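You operate a simulated robot arm through the tools that you are given. There is no shell and no other tool.

The job below is to be done with a simulated robot arm. You get a single attempt, and the scene is never put back.

TASK
At the green bench: brush off, water dial to OFF, heat switch off, minute dial to 0, bath lid on.
Fine: leave the speed dial, the splash guard and the green and yellow keys.
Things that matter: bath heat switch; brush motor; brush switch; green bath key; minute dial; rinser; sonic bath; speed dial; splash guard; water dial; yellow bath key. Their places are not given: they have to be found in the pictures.

The check looks at the end state, three seconds after you hand in, the way a careful person would. Anything else that was tipped, shoved, dropped, spilled or broken makes it a failure. A push-on lid holds only when it is set on centred and level and pressed home; a screw cap is set on level and turned clockwise until tight.

THE ROBOT
A 7-joint arm with a three-finger gripper, fixed in place. Base frame: the origin is at the foot of the arm, x ahead of it, y to its left, z up; the work surface is at about z = 855. Readings come in mm, degrees, newtons and seconds.
With the tool pointing down near the work surface it reaches from about 100 to 880 mm from the base axis. Its first joint turns from -166.0 to 166.0 degrees. Payload 2.94 kg.
Tool frame: the origin (TCP) lies between the finger pads and is the grasp point; the fingertips stand 30 mm ahead of it; z points along the fingers, y is the line along which they close. The gripper opens to 132 mm. The gripper's body begins 107 mm behind the TCP.
Orientation is that of the tool frame in the base frame, as a unit quaternion [w, x, y, z]. With the fingers straight down and closing along the base's y, the tool's x points along the base's -x, its y along +y and its z along -z.

THE INTERFACE
- The arm moves only by the tool send_rows. Its argument "moves" is text: rows parted by semicolons, each of 7 numbers parted by spaces: the closure, from 0 (fully open) to 1 (shut), then the shift along the base's x, y, z in mm, then the turn, a rotation vector about the base's x, y, z in degrees. In form: fingers tx ty tz rx ry rz; .... A call has 1 to 20 rows; each row is the pose to reach, as a shift and turn from the pose commanded when the call began. Each row takes 0.2 s and may step no farther than 50 mm and 8.6 degrees from the row before; otherwise, or with a gripper value out of range, the whole call is refused. A pose out of reach is approached as far as the arm can. The call stops where the force on the tool passes 40 N (or 10 N more than at its start, if that is more) or the arm is blocked; 0.2 s more then pass. Each finger halts on what it meets, pressing with about 39 N; the grip force reading is that of the motor and also rises with nothing between the fingers. The clock runs only during rows and for 0.2 s after the last one: add rows that repeat a pose to give the fingers time. It gives the time, the measured TCP pose, the force on the tool (base axes), the opening and the grip force at its end, in the units of the frame above (readings bear some noise), with the torque about the TCP (base axes, N m) and any sound that the robot's microphone picked up.
- Cameras (640 x 400 px; columns grow to the right, rows downward): "scene" is fixed at [221.8, 499.8, 1633.1]; the picture's right is [-0.01, -1.00, 0.00], its down [-0.98, 0.01, -0.22] and it looks along [0.22, -0.00, -0.98] (base axes); focal length 305 px, centre (320, 200). "wrist" rides on the gripper at [72, 3, -144] in the tool frame; the picture's right is [-0.04, 1.00, 0.00], its down [-0.88, -0.04, -0.48] and it looks along [-0.48, -0.02, 0.88] (tool axes); focal length 256 px, centre (320, 200).
- grab_frame(camera): a new picture of that camera. No time passes.
- raise_lower(by): slides the trunk up (or, below 0, down) by that many mm; the arm rides with it, the base frame stays. It gives what a move gives, with no picture.
- probe_pixels(camera, pixels): for up to 12 pixels [column, row] of the newest picture of that camera ("zoom" is the newest enlarged one), the place [x, y, z] in the base frame of the surface seen there, good to about 3 mm. No time passes.
- inspect(camera, box): a new picture of the part [left, top, right, bottom] of that camera's present view, enlarged. No time passes.
- close_job(): hands the job in; it is judged then, once.

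Leave the gripper open and the arm clear of the work at the hand-in unless told otherwise.

The tools are called after "Emit:" as a command line: name --argument value ..., lists and objects as JSON in quotes. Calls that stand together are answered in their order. send_rows: Moves the arm, as the interface text tells. Its arguments: {"type":"object","properties":{"moves":{"type":"string"}},"required":["moves"]} The other tools are called the same way: raise_lower (by) slides the trunk up or down; grab_frame (camera) takes a picture; probe_pixels (camera, pixels) gives the place of the surface under pixels of a picture; inspect (camera, box) takes an enlarged picture of a part of a camera's view; close_job () hands the job in.

At the start:

```text
time: 0.0
position: [504.7, 301.3, 1156.3]
orientation: [0.001, 0.001, 1.0, 0.0]
wrist_force: [-0.8, -0.2, 0.1]
torque: [0.0, 0.0, -0.02]
opening: 132.1
finger_force: 0.1
trunk travel left (down, up): [-325.0, 215.0]
```

scene: 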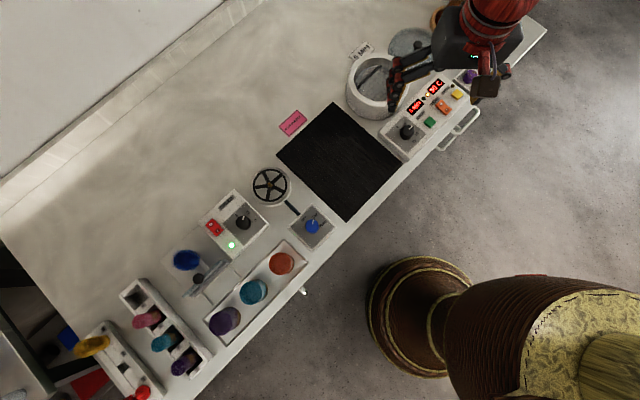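
wrist: 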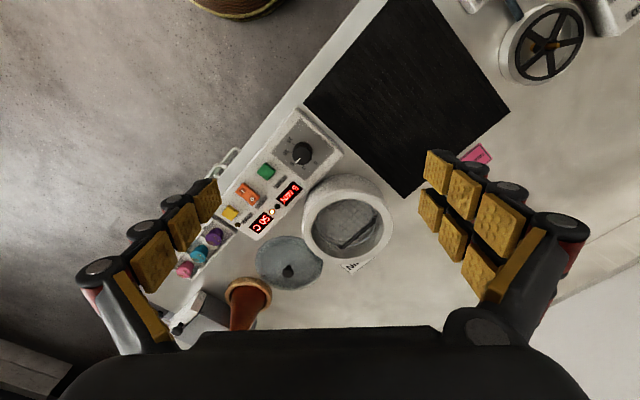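

I start by looking at the scene: on the right there is a bath with a ring at about (378,85), its panel at (430,110), a brush motor box at (235,225), and a rinser wheel at (270,185). I'll enlarge the views to find each part.

Emit:
inspect --camera "scene" --box '[330, 20, 530, 160]'

Emit:
inspect --camera "scene" --box '[160, 150, 360, 290]'

Emit:
inspect --camera "wrist" --box '[160, 100, 420, 340]'

Emit:
inspect --camera "scene" --box '[0, 240, 260, 400]'

```text
2.86 times, centred on (430, 90) of scene
```

zoom: 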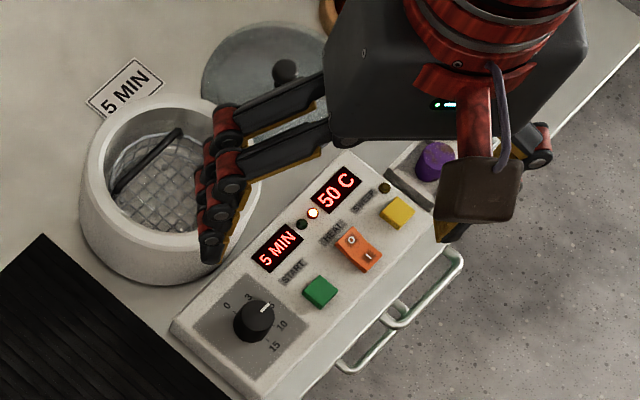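

```text
2.86 times, centred on (260, 220) of scene
```

zoom: 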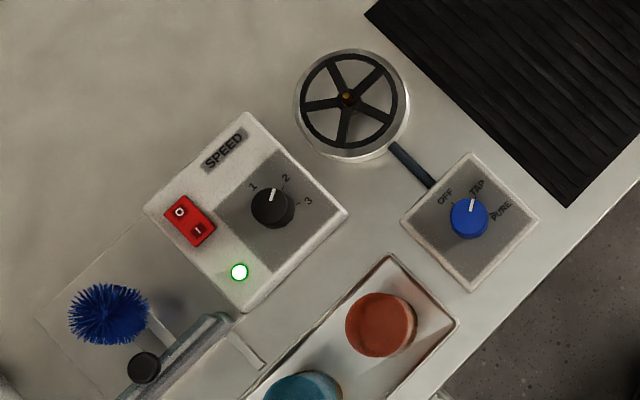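

```text
1.67 times, centred on (290, 220) of wrist
```

zoom: 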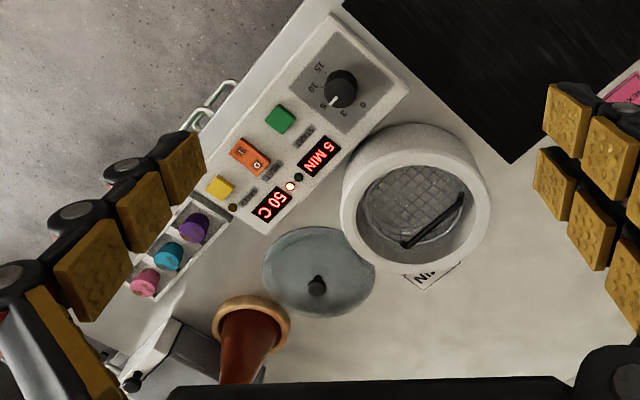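

```text
2.46 times, centred on (130, 320) of scene
```

zoom: 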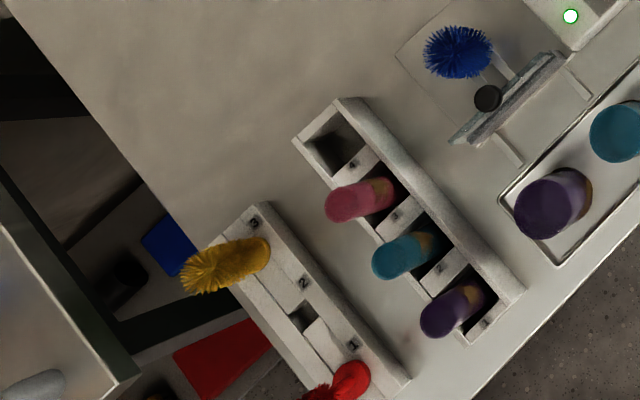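

The controls are readable: the brush rocker is red (O/I, green lamp lit), the water dial is blue at TAP, the minute dial is black at about 5, the heat rocker is orange, and the grey lid lies next to the bath. I'll probe the places from the scene picture next.

Emit:
grab_frame --camera "scene"

Emit:
probe_pixels --camera "scene" --pixels '[[312, 226], [304, 238], [244, 222], [215, 228], [213, 223], [218, 231], [231, 244], [186, 260], [406, 131], [442, 105], [378, 85], [270, 185]]'

Emit:
probe_pixels --camera "wrist" --pixels '[[288, 271], [270, 255], [312, 260], [302, 153], [298, 159], [248, 195], [243, 187], [254, 200], [230, 213], [266, 172], [347, 225], [312, 225]]'

```text
taken
```

scene: 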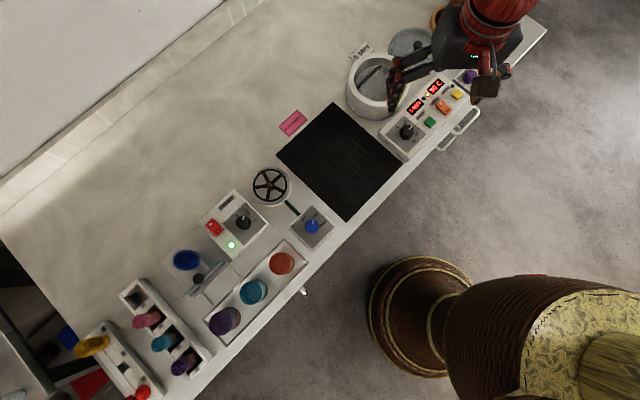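

```text
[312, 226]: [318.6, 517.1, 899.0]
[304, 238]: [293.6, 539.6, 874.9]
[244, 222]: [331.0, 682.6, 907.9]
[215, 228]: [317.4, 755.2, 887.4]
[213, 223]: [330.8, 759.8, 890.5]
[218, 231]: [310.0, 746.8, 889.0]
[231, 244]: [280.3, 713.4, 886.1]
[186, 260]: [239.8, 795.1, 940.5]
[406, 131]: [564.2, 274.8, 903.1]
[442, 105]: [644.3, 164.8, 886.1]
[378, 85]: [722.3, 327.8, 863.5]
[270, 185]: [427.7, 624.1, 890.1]
```

```text
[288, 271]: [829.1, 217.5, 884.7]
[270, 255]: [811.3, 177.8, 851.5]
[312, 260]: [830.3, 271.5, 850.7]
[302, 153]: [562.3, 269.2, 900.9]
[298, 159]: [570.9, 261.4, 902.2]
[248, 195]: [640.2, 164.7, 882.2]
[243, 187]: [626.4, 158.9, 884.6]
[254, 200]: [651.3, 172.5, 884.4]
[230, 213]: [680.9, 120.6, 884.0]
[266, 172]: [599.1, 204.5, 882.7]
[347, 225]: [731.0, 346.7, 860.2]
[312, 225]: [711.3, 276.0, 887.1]
```

I have rough places for everything. I'll look at enlarged wrist views of the lid, bath and panel before moving.

Emit:
inspect --camera "wrist" --box '[210, 110, 350, 230]'

Emit:
inspect --camera "wrist" --box '[160, 220, 330, 340]'

Emit:
inspect --camera "wrist" --box '[280, 160, 420, 280]'

```text
3.33 times, centred on (280, 170) of wrist
```

zoom: 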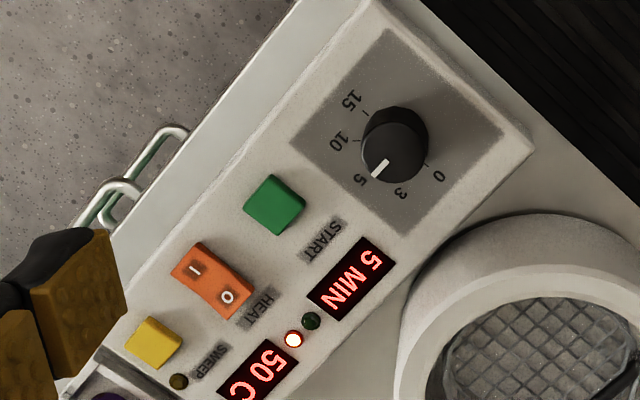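

```text
3.33 times, centred on (245, 280) of wrist
```

zoom: 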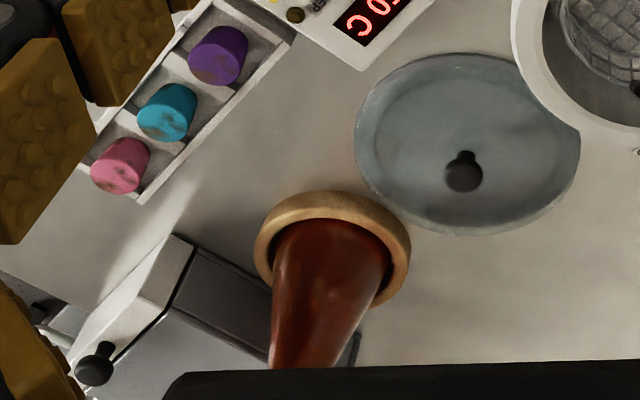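

```text
3.33 times, centred on (350, 220) of wrist
```

zoom: 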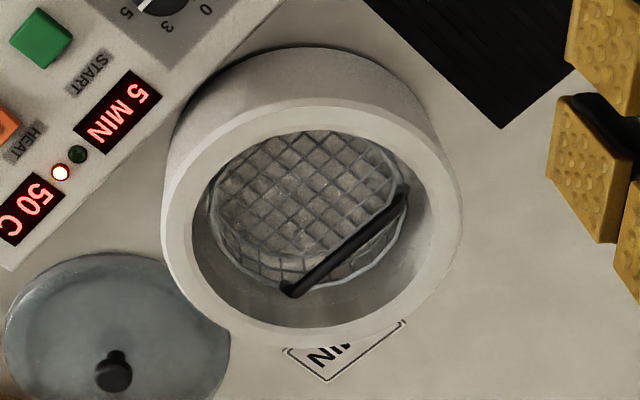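

The lid lies flat beside the bath, with a small black knob in its middle. I'll probe the bath rim, the basket handle and the lid in this zoomed picture.

Emit:
probe_pixels --camera "zoom" --pixels '[[178, 210], [445, 190], [310, 115], [310, 335], [208, 140], [410, 140], [220, 300], [420, 290], [345, 240], [115, 370], [113, 358], [295, 290]]'

Emit:
probe_pixels --camera "wrist" --pixels '[[288, 270], [287, 264], [289, 273], [258, 262], [300, 240], [285, 288], [320, 270], [255, 300], [245, 320], [272, 310], [238, 310], [200, 315]]'

```text
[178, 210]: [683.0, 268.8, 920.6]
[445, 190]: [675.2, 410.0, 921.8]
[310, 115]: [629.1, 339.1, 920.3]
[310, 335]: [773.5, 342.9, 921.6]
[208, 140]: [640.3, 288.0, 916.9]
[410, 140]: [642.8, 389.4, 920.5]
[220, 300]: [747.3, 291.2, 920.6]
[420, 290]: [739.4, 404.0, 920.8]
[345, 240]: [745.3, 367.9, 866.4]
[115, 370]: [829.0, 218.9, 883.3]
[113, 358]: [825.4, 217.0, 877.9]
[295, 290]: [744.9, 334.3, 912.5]
```

```text
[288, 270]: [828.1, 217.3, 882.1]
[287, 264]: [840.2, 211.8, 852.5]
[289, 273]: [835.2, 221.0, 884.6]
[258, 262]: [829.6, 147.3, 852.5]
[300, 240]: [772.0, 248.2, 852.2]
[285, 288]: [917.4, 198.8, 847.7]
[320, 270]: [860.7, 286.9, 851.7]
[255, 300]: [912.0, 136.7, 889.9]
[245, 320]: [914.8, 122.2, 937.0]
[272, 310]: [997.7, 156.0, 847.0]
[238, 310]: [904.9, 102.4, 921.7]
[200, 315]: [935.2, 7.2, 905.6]
```

The bath rim is at z≈921, centred near (701,340). The lid knob is at about (828,217.5), top z≈884. The heat rocker's middle is at about (640,165), and its O end sits toward the bath. The bench is turned about 45°, so I'll close the fingers, yaw the tool −45° and stop well above the heat rocker to check it.

Emit:
send_rows --moves "1 15.6 -14.6 -10 0 0 -5; 1 31.1 -29.1 -20 0 0 -10; 1 46.7 -43.7 -30 0 0 -15; 1 62.2 -58.2 -40 0 0 -20; 1 77.8 -72.8 -50 0 0 -25; 1 93.3 -87.3 -60 0 0 -30; 1 108.9 -101.9 -80 0 0 -35; 1 124.4 -116.4 -105 0 0 -40; 1 140 -131 -130 0 0 -45; 1 140 -131 -130 0 0 -45"

Emit:
grab_frame --camera "wrist"

Emit:
grab_frame --camera "scene"

```text
time: 2.2
position: [644.9, 169.2, 1024.1]
orientation: [0.0, 0.383, 0.924, 0.0]
wrist_force: [-1.0, 0.0, 0.5]
torque: [0.01, 0.0, 0.02]
opening: 0.3
finger_force: 23.1
trunk travel left (down, up): [-325.0, 215.0]
```

```text
taken
```

wrist: 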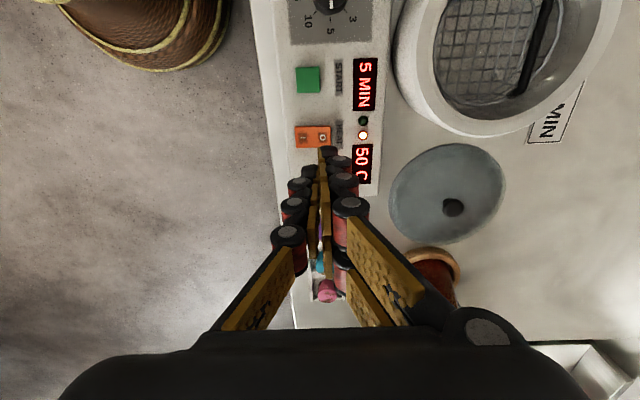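

```text
taken
```

scene: 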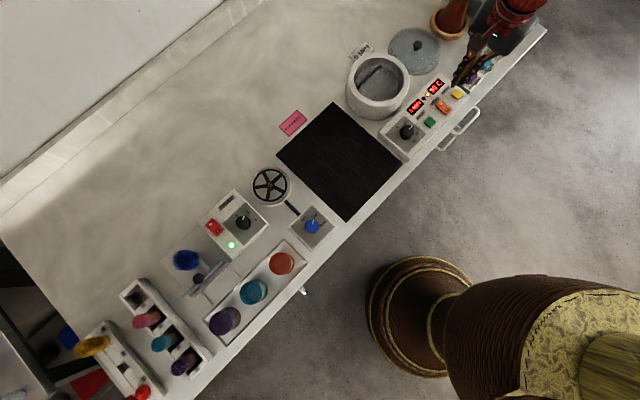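

The wrist picture is now square with the bench: heat rocker at (313,137), green key at (308,80). I'll zoom in on the panel and probe it.

Emit:
inspect --camera "wrist" --box '[260, 50, 400, 190]'

Emit:
inspect --camera "scene" --box '[380, 50, 500, 160]'

```text
2.86 times, centred on (330, 120) of wrist
```

zoom: 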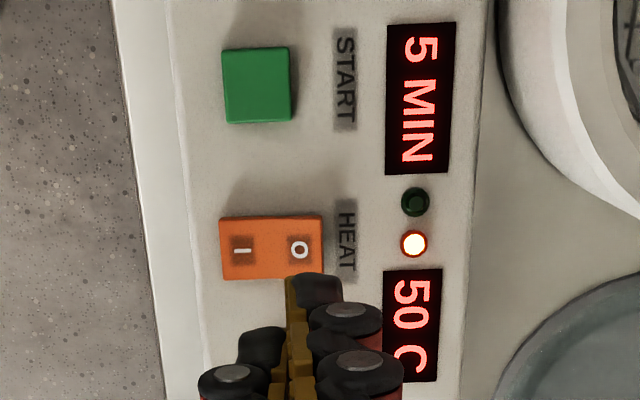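

```text
3.64 times, centred on (440, 105) of scene
```

zoom: 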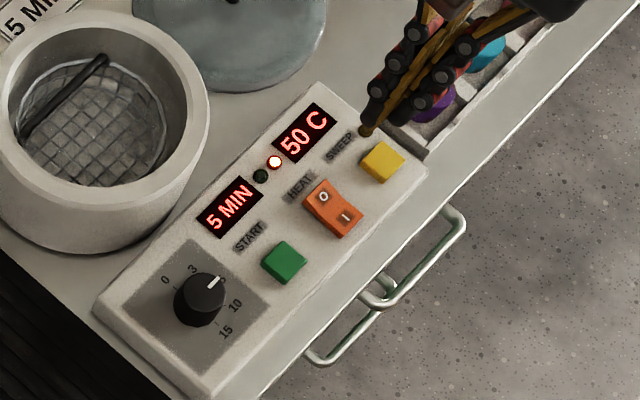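

I'll probe the rocker ends, the bare panel surface, and the minute knob and scale in the scene zoom.

Emit:
probe_pixels --camera "zoom" --pixels '[[322, 194], [346, 216], [312, 188], [355, 224], [290, 215], [365, 250], [200, 288], [214, 282], [180, 275], [382, 162], [284, 262], [240, 300]]'

Emit:
inspect --camera "wrist" --box '[260, 50, 400, 190]'

Emit:
probe_pixels --camera "zoom" --pixels '[[300, 250], [240, 250], [232, 230], [310, 225], [200, 250], [370, 220], [325, 280], [222, 245], [320, 245], [258, 85], [350, 130], [310, 280]]'

```text
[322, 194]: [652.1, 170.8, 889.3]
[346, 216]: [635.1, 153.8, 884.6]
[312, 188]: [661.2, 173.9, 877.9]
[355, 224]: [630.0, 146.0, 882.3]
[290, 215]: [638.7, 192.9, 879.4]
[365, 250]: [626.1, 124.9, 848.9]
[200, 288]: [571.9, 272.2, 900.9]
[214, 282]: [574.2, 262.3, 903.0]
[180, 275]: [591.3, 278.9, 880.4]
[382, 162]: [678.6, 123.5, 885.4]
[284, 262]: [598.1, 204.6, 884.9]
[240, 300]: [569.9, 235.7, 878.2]
```

```text
2.86 times, centred on (330, 120) of wrist
```

zoom: 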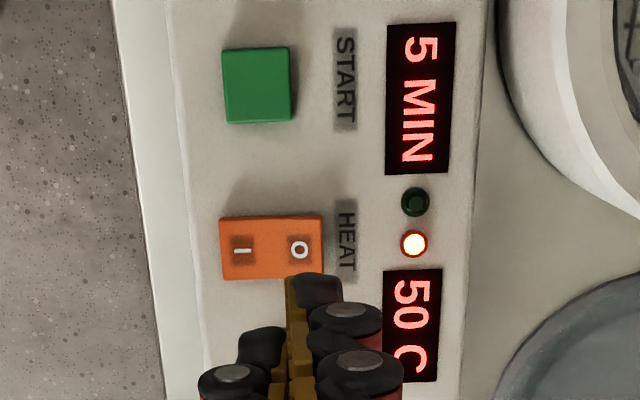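

```text
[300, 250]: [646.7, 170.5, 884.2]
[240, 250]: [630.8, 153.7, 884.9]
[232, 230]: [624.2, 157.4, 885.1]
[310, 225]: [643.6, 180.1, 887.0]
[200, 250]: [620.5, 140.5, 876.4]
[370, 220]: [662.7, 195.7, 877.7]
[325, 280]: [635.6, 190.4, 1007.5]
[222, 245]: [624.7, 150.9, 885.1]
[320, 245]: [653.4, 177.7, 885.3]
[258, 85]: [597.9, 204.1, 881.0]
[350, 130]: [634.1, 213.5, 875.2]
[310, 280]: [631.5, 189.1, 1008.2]
```

The rocker runs from I (625,151) to O (653,178), with its top at z≈885–888 and the panel at z≈877. I'll lower the closed fingertips onto the O end at about (649.5,173.5), stopping just above it first.

Emit:
send_rows --moves "1 4.8 3.2 -40 0 0 0; 1 4.8 3.2 -75 0 0 0; 1 4.8 3.2 -95 0 0 0; 1 4.8 3.2 -98 0 0 0"

Emit:
inspect --camera "wrist" --box '[220, 90, 420, 230]'

Emit:
inspect --camera "scene" --box '[380, 50, 500, 160]'

```text
time: 3.2
position: [649.5, 173.8, 928.1]
orientation: [0.001, 0.383, 0.924, 0.0]
wrist_force: [0.0, -0.6, -0.4]
torque: [0.01, 0.01, 0.0]
opening: 0.2
finger_force: 28.5
trunk travel left (down, up): [-325.0, 215.0]
```

```text
2.86 times, centred on (320, 160) of wrist
```

zoom: 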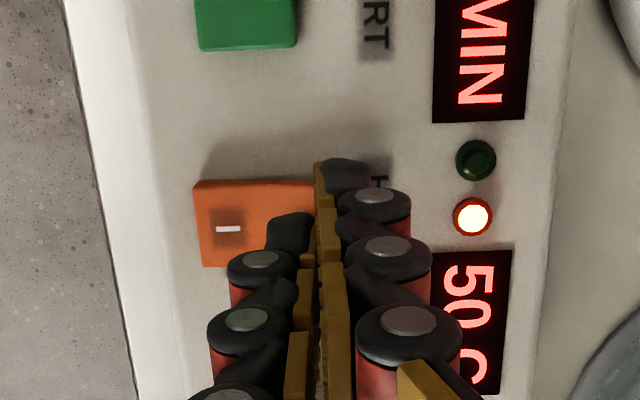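

```text
3.64 times, centred on (440, 105) of scene
```

zoom: 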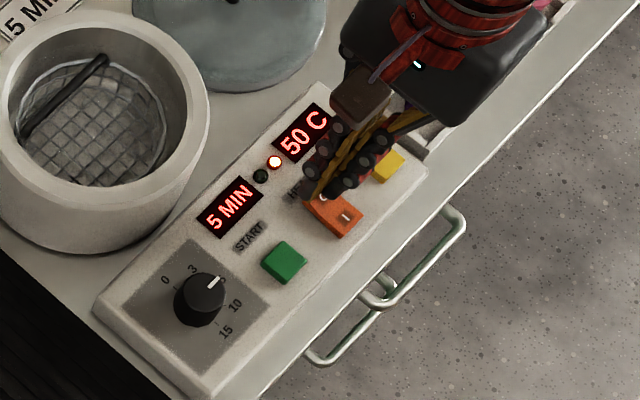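

The tips are over the O end (I is visible at zoom (228,229), O is hidden under the tip). Next I press down slowly.

Emit:
send_rows --moves "1 0 0 -4 0 0 0; 1 0 0 -7 0 0 0; 1 0 0 -9 0 0 0; 1 0 0 -11 0 0 0; 1 0 0 -13 0 0 0; 1 0 0 -15 0 0 0; 1 0 0 -17 0 0 0; 1 0 0 -18 0 0 0; 1 0 0 -19 0 0 0"

Emit:
inspect --camera "wrist" --box '[220, 90, 420, 230]'

```text
time: 5.2
position: [650.0, 173.7, 911.4]
orientation: [0.001, 0.382, 0.924, 0.001]
wrist_force: [-4.3, 0.8, 21.0]
torque: [-0.08, 0.22, -0.01]
opening: 0.3
finger_force: 28.4
trunk travel left (down, up): [-325.0, 215.0]
```

```text
2.86 times, centred on (320, 160) of wrist
```

zoom: 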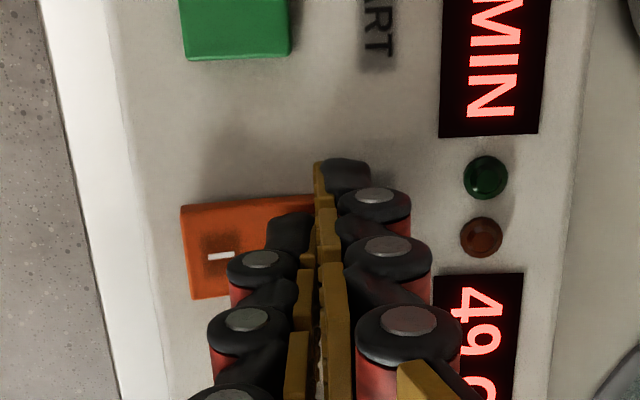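

The heat lamp went out and the display dropped to 49 C, so the heat switch is off. I'll lift off, open the fingers partway and go above the minute dial knob near (567,271).

Emit:
send_rows --moves "1 0 0 40 0 0 0; 1 0 0 85 0 0 0; 0.45 -25 30 95 0 0 0; 0.45 -55 65 95 0 0 0; 0.45 -82.5 97.5 95 0 0 0; 0.45 -82.5 97.5 95 0 0 0; 0.45 -82.5 97.5 95 0 0 0"

Emit:
grab_frame --camera "wrist"

Emit:
inspect --camera "wrist" --box '[250, 80, 410, 200]'

Emit:
inspect --camera "scene" --box '[380, 50, 500, 160]'

```text
time: 6.8
position: [566.4, 268.1, 1003.5]
orientation: [0.0, 0.383, 0.924, 0.0]
wrist_force: [0.1, 0.9, -0.4]
torque: [-0.01, 0.02, 0.02]
opening: 72.6
finger_force: 0.1
trunk travel left (down, up): [-325.0, 215.0]
```

```text
taken
```

wrist: 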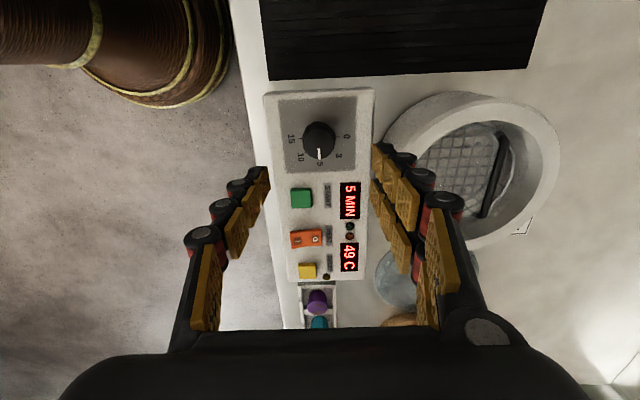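

```text
3.33 times, centred on (330, 140) of wrist
```

zoom: 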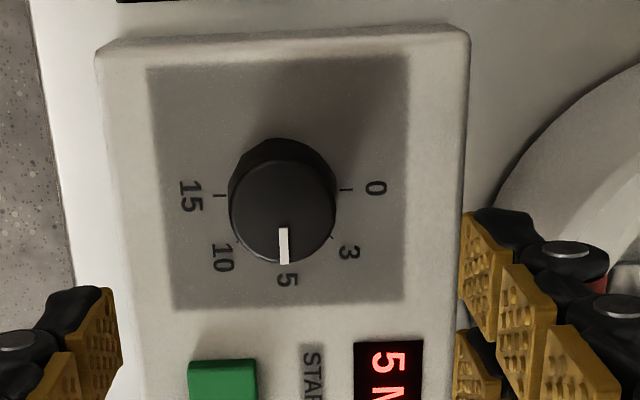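

```text
3.64 times, centred on (440, 105) of scene
```

zoom: 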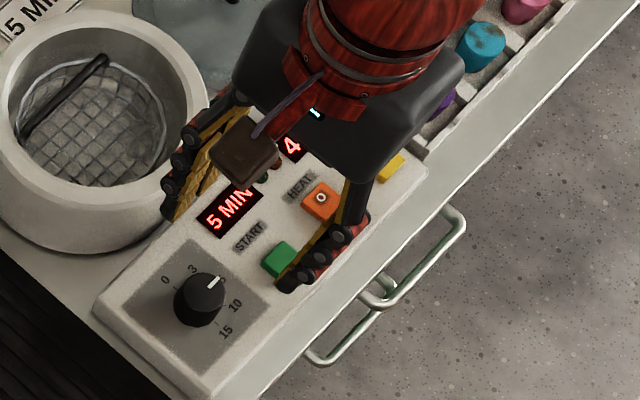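

The minute scale is now clear: 0 is to the right, 3, 5 and 10 follow at 45° steps, and 15 is to the left. The pointer is at 5 (straight down in this view), so it needs a 90° counter-clockwise turn (positive about z). I'll probe the knob centre to align with it.

Emit:
inspect --camera "wrist" --box '[250, 80, 410, 200]'

Emit:
probe_pixels --camera "zoom" --pixels '[[270, 205], [283, 180], [240, 205], [328, 205], [275, 250], [300, 230], [347, 189], [219, 196], [200, 290], [380, 290], [283, 215], [260, 190]]'

```text
3.33 times, centred on (330, 140) of wrist
```

zoom: 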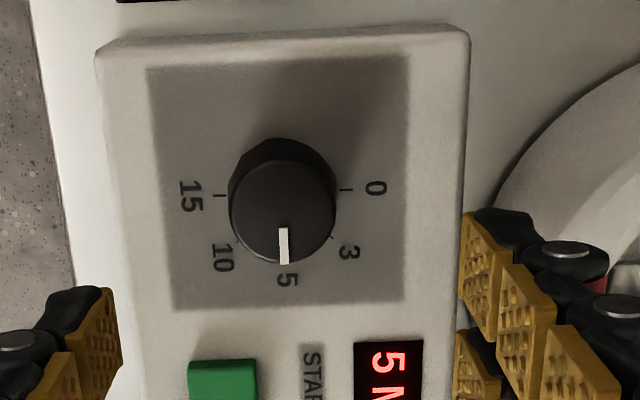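

```text
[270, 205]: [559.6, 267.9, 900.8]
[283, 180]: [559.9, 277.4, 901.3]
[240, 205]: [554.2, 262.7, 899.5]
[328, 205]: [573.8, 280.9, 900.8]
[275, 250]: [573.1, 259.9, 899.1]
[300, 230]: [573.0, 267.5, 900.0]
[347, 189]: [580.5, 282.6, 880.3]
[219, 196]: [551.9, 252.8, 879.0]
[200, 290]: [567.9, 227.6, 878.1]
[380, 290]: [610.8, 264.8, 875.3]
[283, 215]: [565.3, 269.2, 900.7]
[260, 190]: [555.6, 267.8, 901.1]
```

The knob centre works out at about (565.3,269.7), 32 mm wide, z 878–901. I'll descend around it with the fingers 56 mm apart, and grip once the tips are at z≈883.

Emit:
send_rows --moves "0.57 -1.7 -1.3 -30 0 0 0; 0.57 -1.7 -1.3 -60 0 0 0; 0.57 -1.7 -1.3 -75 0 0 0; 0.57 -1.7 -1.3 -85 0 0 0; 0.57 -1.7 -1.3 -91 0 0 0; 0.57 -1.7 -1.3 -91 0 0 0"

Emit:
inspect --camera "wrist" --box '[220, 80, 420, 230]'

```text
time: 8.2
position: [566.2, 268.4, 913.7]
orientation: [0.0, 0.383, 0.924, 0.0]
wrist_force: [0.0, 0.2, -0.3]
torque: [-0.01, -0.03, -0.02]
opening: 56.6
finger_force: 0.1
trunk travel left (down, up): [-325.0, 215.0]
```

```text
2.67 times, centred on (320, 155) of wrist
```

zoom: 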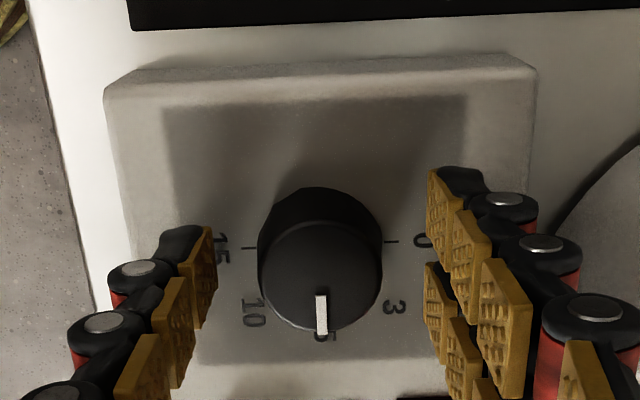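

The knob sits centred between the fingers, so I'll close on it.

Emit:
send_rows --moves "1 0 0 0 0 0 0; 1 0 0 0 0 0 0; 1 0 0 0 0 0 0; 1 0 0 0 0 0 0"

Emit:
inspect --camera "wrist" --box '[220, 80, 420, 230]'

```text
time: 9.2
position: [564.9, 268.9, 914.1]
orientation: [0.0, 0.383, 0.924, 0.0]
wrist_force: [-1.4, -1.2, 0.1]
torque: [-0.15, 0.09, 0.01]
opening: 31.8
finger_force: 37.5
trunk travel left (down, up): [-325.0, 215.0]
```

```text
2.67 times, centred on (320, 155) of wrist
```

zoom: 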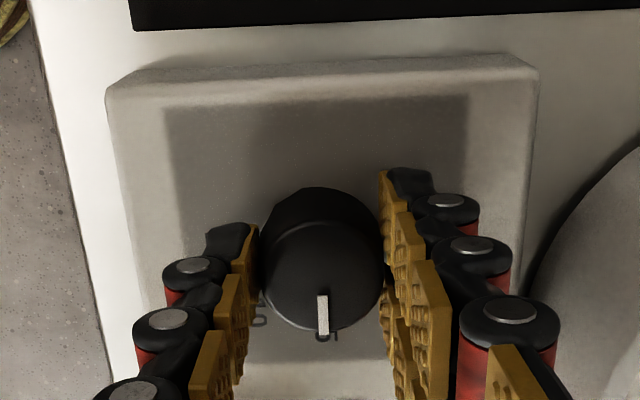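

The knob is gripped (31.8 mm, small side force). Next I turn it 90° counter-clockwise, toward 0.

Emit:
send_rows --moves "1 0 0 0 0 0 6; 1 0 0 0 0 0 12; 1 0 0 0 0 0 18; 1 0 0 0 0 0 24; 1 0 0 0 0 0 30; 1 0 0 0 0 0 36; 1 0 0 0 0 0 42; 1 0 0 0 0 0 48; 1 0 0 0 0 0 54; 1 0 0 0 0 0 60; 1 0 0 0 0 0 66; 1 0 0 0 0 0 72; 1 0 0 0 0 0 78; 1 0 0 0 0 0 84; 1 0 0 0 0 0 90; 1 0 0 0 0 0 90"

Emit:
grab_frame --camera "wrist"

Emit:
inspect --camera "scene" --box '[360, 50, 500, 170]'

```text
time: 12.6
position: [566.5, 268.3, 913.8]
orientation: [0.001, -0.384, 0.923, 0.001]
wrist_force: [5.0, -12.6, 8.7]
torque: [-0.45, -0.14, 0.03]
opening: 31.3
finger_force: 44.9
trunk travel left (down, up): [-325.0, 215.0]
```

```text
taken
```

wrist: 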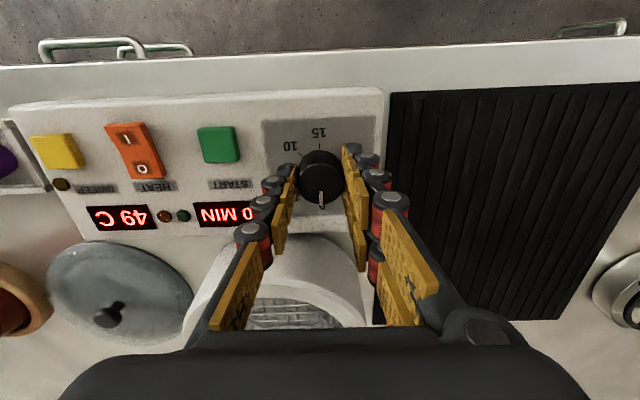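

```text
3.33 times, centred on (430, 110) of scene
```

zoom: 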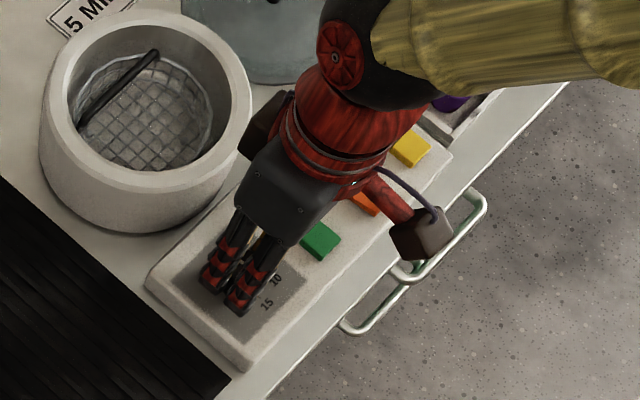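

The display reads "0 MIN" and the pointer points to the back of the panel. I'll release and lift straight up to check the pointer.

Emit:
send_rows --moves "0.5 0 0 0 0 0 90; 0.5 0 0 0 0 0 0"

```text
refused: row 1 steps farther than a row can; nothing moved
```

That row was refused because turns are measured from the present pose. I'll resend with no turn.

Emit:
send_rows --moves "0.55 0 0 0 0 0 0; 0.55 0 0 0 0 0 0; 0.55 0 0 0 0 0 0; 0.55 0 0 40 0 0 0; 0.55 0 0 85 0 0 0; 0.55 0 0 110 0 0 0"

Emit:
grab_frame --camera "wrist"

Emit:
inspect --camera "wrist" --box '[180, 80, 400, 230]'

```text
time: 14.0
position: [565.1, 269.7, 1020.7]
orientation: [0.0, -0.383, 0.924, -0.001]
wrist_force: [-0.1, -1.1, 0.1]
torque: [0.0, 0.02, 0.02]
opening: 59.3
finger_force: 0.1
trunk travel left (down, up): [-325.0, 215.0]
```

```text
taken
```

wrist: 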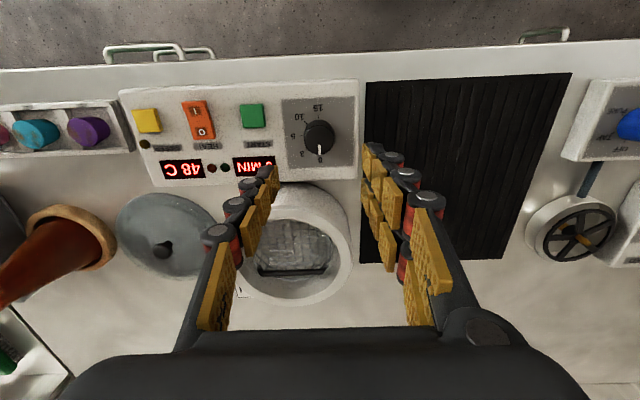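

```text
2.67 times, centred on (290, 155) of wrist
```

zoom: 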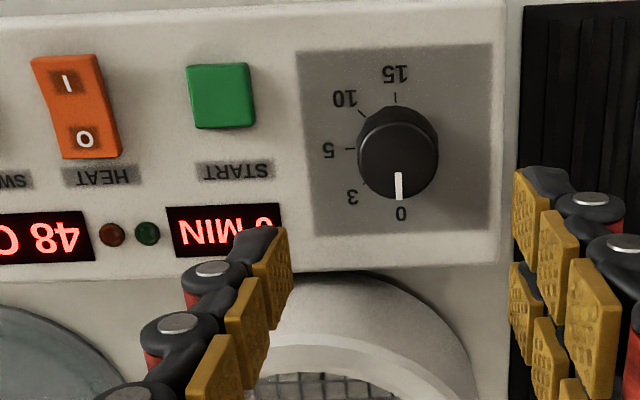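

The minute dial is at 0 and the heat rocker is on O with its lamp dark. Before going for the lid I'll check the tall brown cone beside it, in the wrist view at around (50,250).

Emit:
inspect --camera "wrist" --box '[0, 160, 240, 330]'

Emit:
probe_pixels --camera "zoom" --pixels '[[235, 160], [225, 200], [150, 210], [80, 280], [20, 340], [180, 190], [435, 245], [432, 232], [315, 170], [480, 310], [545, 200], [400, 110]]'

Emit:
inspect --camera "scene" --box '[380, 0, 540, 100]'

```text
2.35 times, centred on (120, 245) of wrist
```

zoom: 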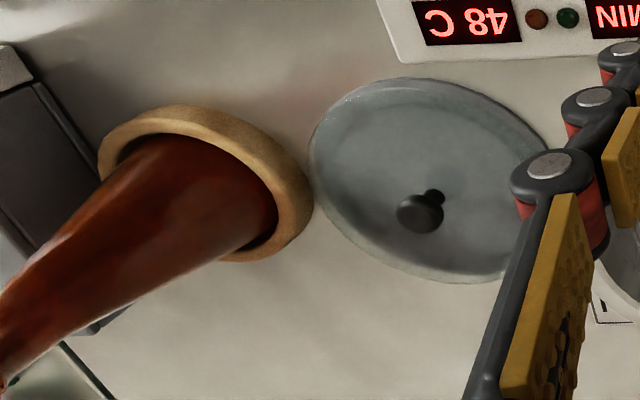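

```text
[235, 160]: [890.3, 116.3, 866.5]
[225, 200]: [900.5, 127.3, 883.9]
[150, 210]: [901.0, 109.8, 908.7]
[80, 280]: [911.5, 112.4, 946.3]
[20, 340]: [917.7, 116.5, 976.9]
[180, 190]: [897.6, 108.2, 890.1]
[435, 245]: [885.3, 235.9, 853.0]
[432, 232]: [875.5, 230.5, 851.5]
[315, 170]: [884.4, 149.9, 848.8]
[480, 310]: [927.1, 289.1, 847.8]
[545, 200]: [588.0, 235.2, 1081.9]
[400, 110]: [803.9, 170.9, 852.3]
```

```text
4.00 times, centred on (460, 50) of scene
```

zoom: 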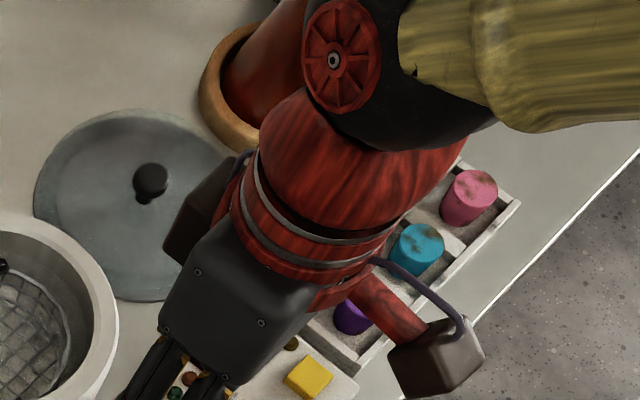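

The brown cone stands at about (913,112) and is tall, roughly 138 mm from the lid knob. I'll keep the gripper's long side across that direction (yaw −45°). Next I probe the lid knob in the scene zoom.

Emit:
probe_pixels --camera "zoom" --pixels '[[150, 180], [142, 175], [158, 175], [150, 168], [150, 190], [147, 199], [100, 200], [60, 160], [150, 270], [200, 240], [150, 120], [40, 190]]'

Emit:
inspect --camera "wrist" --box '[100, 180, 240, 290]'

Emit:
probe_pixels --camera "zoom" --pixels '[[290, 250], [280, 258], [300, 258], [285, 240], [310, 232], [320, 225], [290, 262], [275, 250], [100, 170], [200, 330], [400, 330], [285, 60]]'

```text
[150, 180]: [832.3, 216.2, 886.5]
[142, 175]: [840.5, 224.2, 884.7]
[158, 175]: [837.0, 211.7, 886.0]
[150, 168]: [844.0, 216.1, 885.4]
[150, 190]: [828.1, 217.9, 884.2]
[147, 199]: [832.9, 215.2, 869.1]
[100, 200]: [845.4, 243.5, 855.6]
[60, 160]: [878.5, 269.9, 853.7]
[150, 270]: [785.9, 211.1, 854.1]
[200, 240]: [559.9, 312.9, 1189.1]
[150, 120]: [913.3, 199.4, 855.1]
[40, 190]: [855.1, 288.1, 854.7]
```

```text
3.64 times, centred on (170, 235) of wrist
```

zoom: 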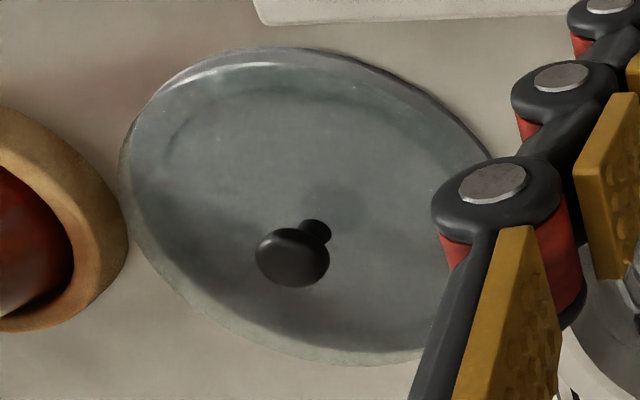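

```text
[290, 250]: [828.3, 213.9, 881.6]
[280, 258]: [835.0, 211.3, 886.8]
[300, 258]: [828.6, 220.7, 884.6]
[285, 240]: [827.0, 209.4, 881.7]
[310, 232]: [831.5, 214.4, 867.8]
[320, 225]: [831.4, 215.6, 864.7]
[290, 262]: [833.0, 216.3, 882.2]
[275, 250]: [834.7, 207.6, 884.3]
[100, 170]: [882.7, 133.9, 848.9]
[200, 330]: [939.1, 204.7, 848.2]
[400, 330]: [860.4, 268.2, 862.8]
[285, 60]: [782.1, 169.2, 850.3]
```

The lid knob is a mushroom: head centred near (832,215.5), z ≈872–886, on a thin stem, and the lid is glass. I'll fly there at height, turning back to yaw −45°.

Emit:
send_rows --moves "0.6 22 -4.5 0 0 0 -7.5; 0.6 44 -9 0 0 0 -15; 0.6 67 -13.5 0 0 0 -22.5; 0.6 89 -18 0 0 0 -30; 0.6 111 -22.5 0 0 0 -37.5; 0.6 133 -27 0 0 0 -45; 0.6 156 -31.5 0 0 0 -52.5; 0.6 178 -36 0 0 0 -60; 0.6 200 -40.5 0 0 0 -67.5; 0.6 222 -45 0 0 0 -75; 0.6 245 -50 -5 0 0 -82.5; 0.6 266.7 -54.2 -10 0 0 -90; 0.6 266.7 -54.2 -13 0 0 -90"

Emit:
grab_frame --camera "wrist"

Emit:
inspect --camera "scene" --box '[360, 0, 520, 100]'

Emit:
inspect --camera "wrist" --box '[220, 60, 420, 200]'

```text
time: 16.8
position: [833.4, 216.0, 1010.7]
orientation: [-0.001, 0.383, 0.924, -0.001]
wrist_force: [0.3, -0.1, 0.1]
torque: [0.01, -0.01, -0.01]
opening: 52.8
finger_force: 0.0
trunk travel left (down, up): [-325.0, 215.0]
```

```text
taken
```

wrist: 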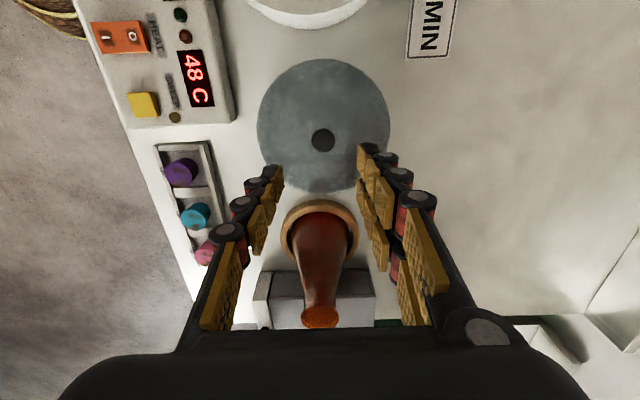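

```text
4.00 times, centred on (440, 50) of scene
```

zoom: 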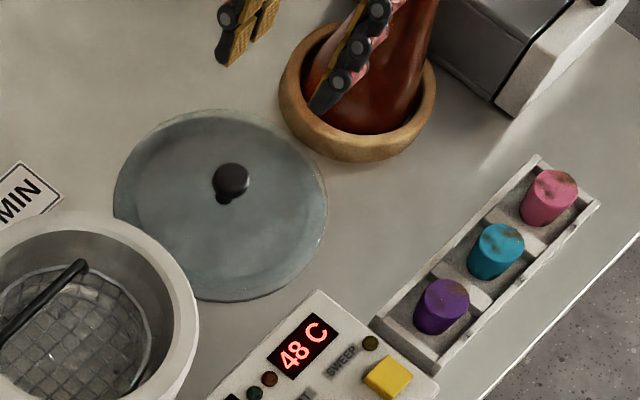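

```text
2.86 times, centred on (320, 130) of wrist
```

zoom: 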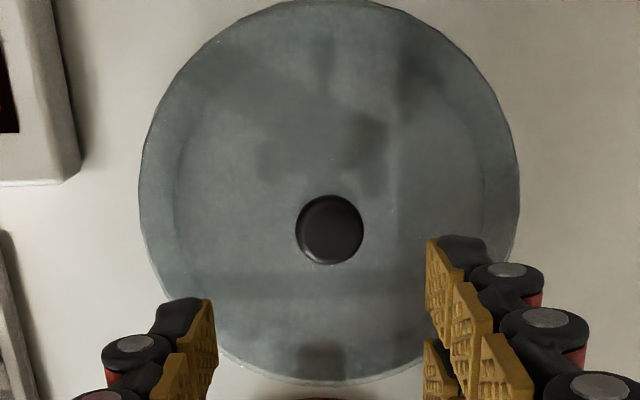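

I'm above the lid. In the wrist zoom the knob head is at (330,230) and the lid disc spans 138–520. I'll probe the knob, the rim and the cone top to fix the centre.

Emit:
probe_pixels --camera "zoom" --pixels '[[330, 230], [302, 230], [358, 230], [330, 202], [330, 258], [140, 190], [518, 190], [330, 4], [330, 382], [200, 60], [460, 60], [330, 150]]'

Emit:
probe_pixels --camera "wrist" --pixels '[[320, 318], [320, 311], [320, 280], [323, 140], [270, 80], [260, 118], [385, 118], [323, 62]]'

```text
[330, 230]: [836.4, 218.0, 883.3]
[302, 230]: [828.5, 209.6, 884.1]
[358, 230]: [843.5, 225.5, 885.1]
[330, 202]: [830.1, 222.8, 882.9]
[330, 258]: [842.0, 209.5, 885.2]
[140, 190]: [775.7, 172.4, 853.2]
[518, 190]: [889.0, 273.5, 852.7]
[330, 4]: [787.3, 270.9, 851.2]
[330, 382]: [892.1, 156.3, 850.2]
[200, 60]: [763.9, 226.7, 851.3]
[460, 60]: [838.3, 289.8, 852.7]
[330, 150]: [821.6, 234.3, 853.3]
```

```text
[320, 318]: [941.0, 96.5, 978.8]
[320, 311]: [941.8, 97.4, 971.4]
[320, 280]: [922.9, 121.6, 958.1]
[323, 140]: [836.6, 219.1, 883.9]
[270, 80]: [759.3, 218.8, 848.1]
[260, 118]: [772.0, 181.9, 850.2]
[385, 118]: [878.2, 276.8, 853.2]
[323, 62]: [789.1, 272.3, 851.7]
```

The knob centre comes out at about (836.3,217), head 22 mm wide, top z≈885. The cone top is at about z 980, well clear. I'll descend with the fingers either side of the knob and stop with the tips at z≈871.

Emit:
send_rows --moves "0.6 4.3 1.5 -30 0 0 0; 0.6 4.3 1.5 -60 0 0 0; 0.6 4.3 1.5 -85 0 0 0; 0.6 4.3 1.5 -100 0 0 0; 0.6 4.3 1.5 -109 0 0 0; 0.6 4.3 1.5 -109 0 0 0"

Emit:
inspect --camera "wrist" --box '[220, 80, 420, 230]'

Emit:
inspect --camera "scene" --box '[360, 0, 520, 100]'

```text
time: 18.2
position: [836.9, 216.3, 900.1]
orientation: [0.0, 0.383, 0.924, 0.0]
wrist_force: [0.1, -0.5, 0.0]
torque: [0.0, -0.03, 0.0]
opening: 52.8
finger_force: 0.1
trunk travel left (down, up): [-325.0, 215.0]
```

```text
2.67 times, centred on (320, 155) of wrist
```

zoom: 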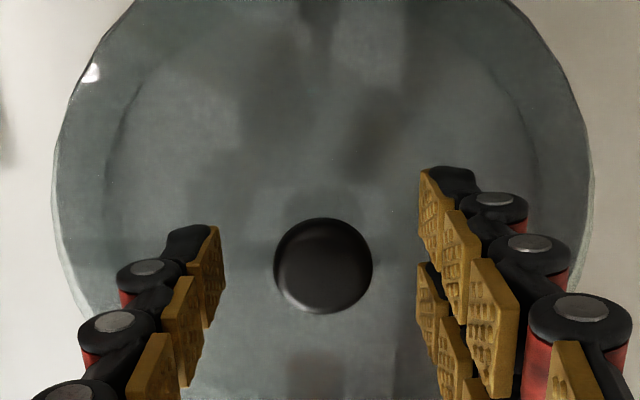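

```text
4.00 times, centred on (440, 50) of scene
```

zoom: 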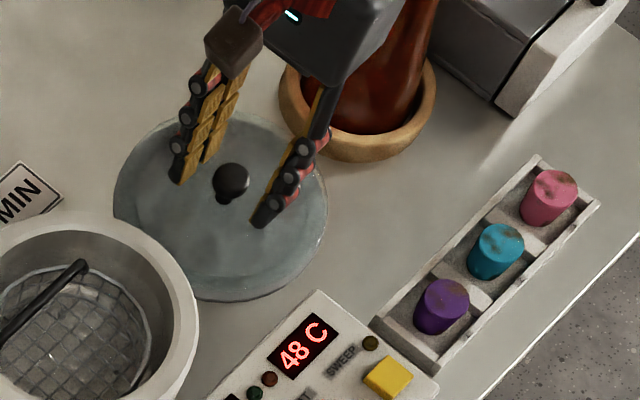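

The knob is centred between the pads. I'll close on it.

Emit:
send_rows --moves "1 0 0 -1 0 0 0; 1 0 0 -1 0 0 0; 1 0 0 -1 0 0 0; 1 0 0 -1 0 0 0; 1 0 0 -1 0 0 0"

Emit:
inspect --camera "wrist" --box '[220, 80, 420, 230]'

```text
time: 19.4
position: [837.8, 215.6, 899.0]
orientation: [0.001, 0.382, 0.924, 0.0]
wrist_force: [0.8, 0.2, -0.1]
torque: [0.0, -0.06, 0.06]
opening: 23.4
finger_force: 38.8
trunk travel left (down, up): [-325.0, 215.0]
```

```text
2.67 times, centred on (320, 155) of wrist
```

zoom: 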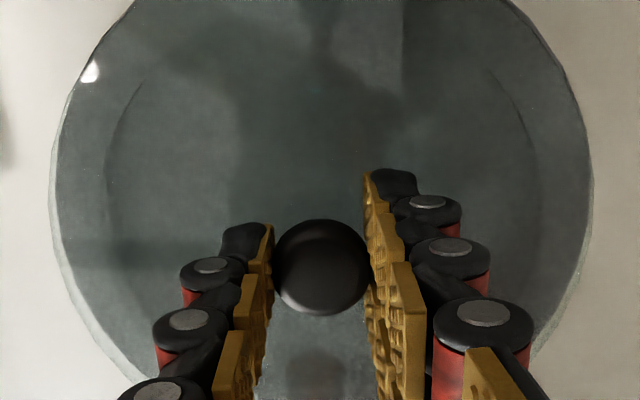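

It is gripped at 23.4 mm. I'll lift gently by 20 mm, then look.

Emit:
send_rows --moves "1 0 0 3 0 0 0; 1 0 0 8 0 0 0; 1 0 0 14 0 0 0; 1 0 0 20 0 0 0; 1 0 0 20 0 0 0"

Emit:
inspect --camera "wrist" --box '[200, 60, 440, 230]'

Emit:
inspect --camera "scene" --box '[360, 0, 520, 100]'

```text
time: 20.6
position: [835.1, 216.5, 919.7]
orientation: [0.0, 0.383, 0.924, 0.001]
wrist_force: [-0.7, 0.1, 0.1]
torque: [0.02, 0.03, -0.02]
opening: 0.1
finger_force: 27.9
trunk travel left (down, up): [-325.0, 215.0]
```

```text
2.35 times, centred on (320, 145) of wrist
```

zoom: 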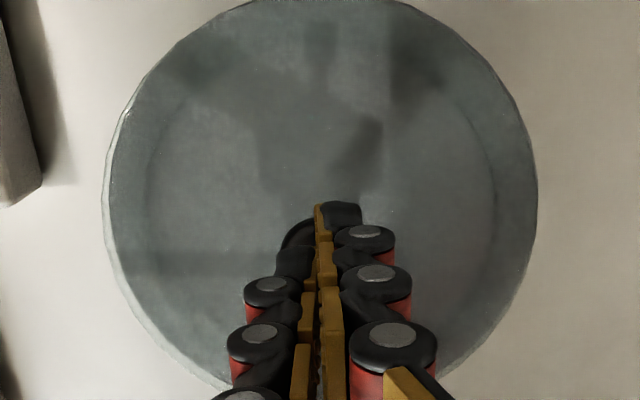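

```text
4.00 times, centred on (440, 50) of scene
```

zoom: 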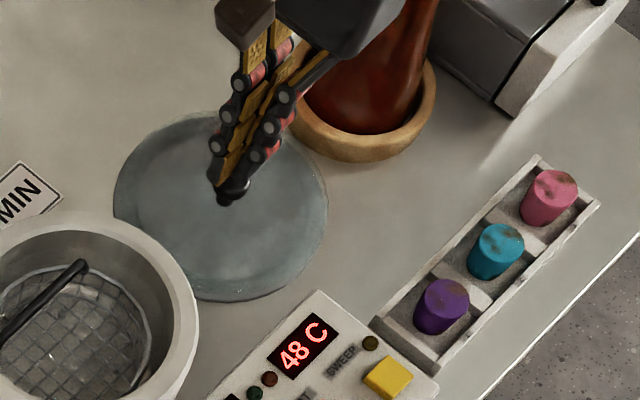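

The grip slid off: opening 0.1, with the lid still flat in place. The pads held only the dome of the knob, so I need to go lower. I'll open here above it and check the alignment again.

Emit:
send_rows --moves "0.6 0 0 0 0 0 0; 0.6 0 0 0 0 0 0; 0.6 0 0 0 0 0 0; 0.6 0 0 0 0 0 0"

Emit:
inspect --camera "wrist" --box '[220, 80, 420, 230]'

Emit:
probe_pixels --camera "zoom" --pixels '[[320, 250], [280, 250], [365, 250], [320, 215], [320, 285], [330, 240], [310, 265], [340, 265], [300, 230], [340, 225]]'

Emit:
inspect --camera "scene" --box '[390, 20, 450, 70]'

```text
time: 21.6
position: [836.0, 216.0, 920.0]
orientation: [0.0, 0.382, 0.924, 0.001]
wrist_force: [0.0, -1.2, 0.3]
torque: [0.0, 0.0, -0.02]
opening: 52.5
finger_force: 0.1
trunk travel left (down, up): [-325.0, 215.0]
```

```text
2.67 times, centred on (320, 155) of wrist
```

zoom: 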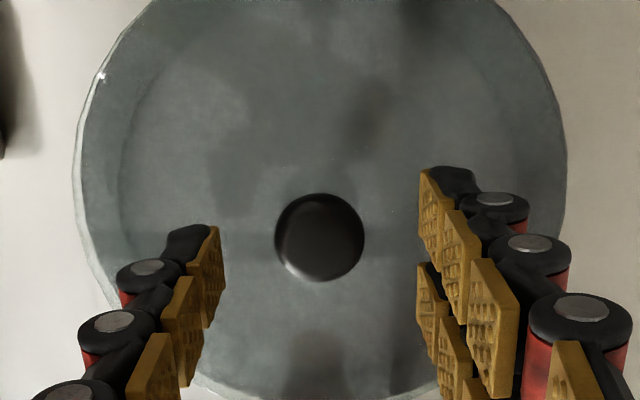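

```text
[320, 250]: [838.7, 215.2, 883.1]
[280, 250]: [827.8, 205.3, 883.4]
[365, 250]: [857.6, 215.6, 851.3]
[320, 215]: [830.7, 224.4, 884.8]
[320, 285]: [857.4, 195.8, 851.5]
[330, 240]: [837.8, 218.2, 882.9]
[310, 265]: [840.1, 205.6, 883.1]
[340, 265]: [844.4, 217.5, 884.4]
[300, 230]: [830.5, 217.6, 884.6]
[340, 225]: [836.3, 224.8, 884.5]
```

```text
8.00 times, centred on (420, 45) of scene
```

zoom: 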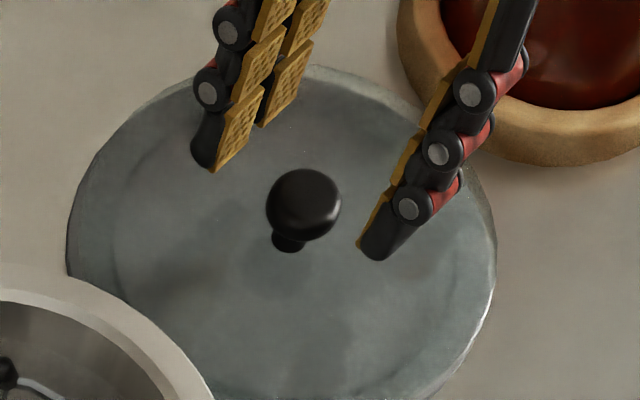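

The knob head looks like a disc about 25 mm wide with a thinner stem, and it lines up exactly with the tool axis. I'll go lower (tips to z≈863) in small steps while watching the force, so the pads take the head fully.

Emit:
send_rows --moves "0.6 0 0 -10 0 0 0; 0.6 0 0 -19 0 0 0; 0.6 0 0 -23 0 0 0; 0.6 0 0 -25 0 0 0; 0.6 0 0 -26 0 0 0"

Emit:
inspect --camera "scene" --box '[390, 20, 450, 70]'

```text
time: 22.8
position: [836.8, 217.1, 893.7]
orientation: [-0.001, 0.383, 0.924, 0.001]
wrist_force: [0.0, 0.2, 0.3]
torque: [0.02, 0.0, -0.02]
opening: 52.9
finger_force: 0.1
trunk travel left (down, up): [-325.0, 215.0]
```

```text
8.00 times, centred on (420, 45) of scene
```

zoom: 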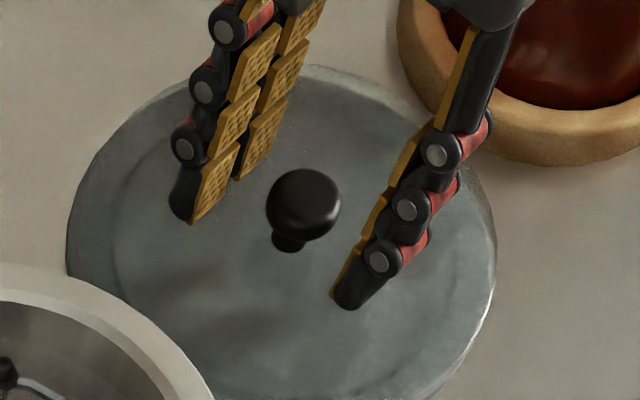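

There is no contact yet with the tips at z≈864. I'll go 2 mm lower, checking the force, then close.

Emit:
send_rows --moves "0.6 0 0 -1 0 0 0; 0.6 0 0 -2 0 0 0"

```text
time: 23.4
position: [836.6, 216.2, 891.9]
orientation: [0.0, 0.382, 0.924, 0.001]
wrist_force: [-1.5, 0.8, 4.6]
torque: [-0.01, 0.05, -0.01]
opening: 52.8
finger_force: 0.1
trunk travel left (down, up): [-325.0, 215.0]
```

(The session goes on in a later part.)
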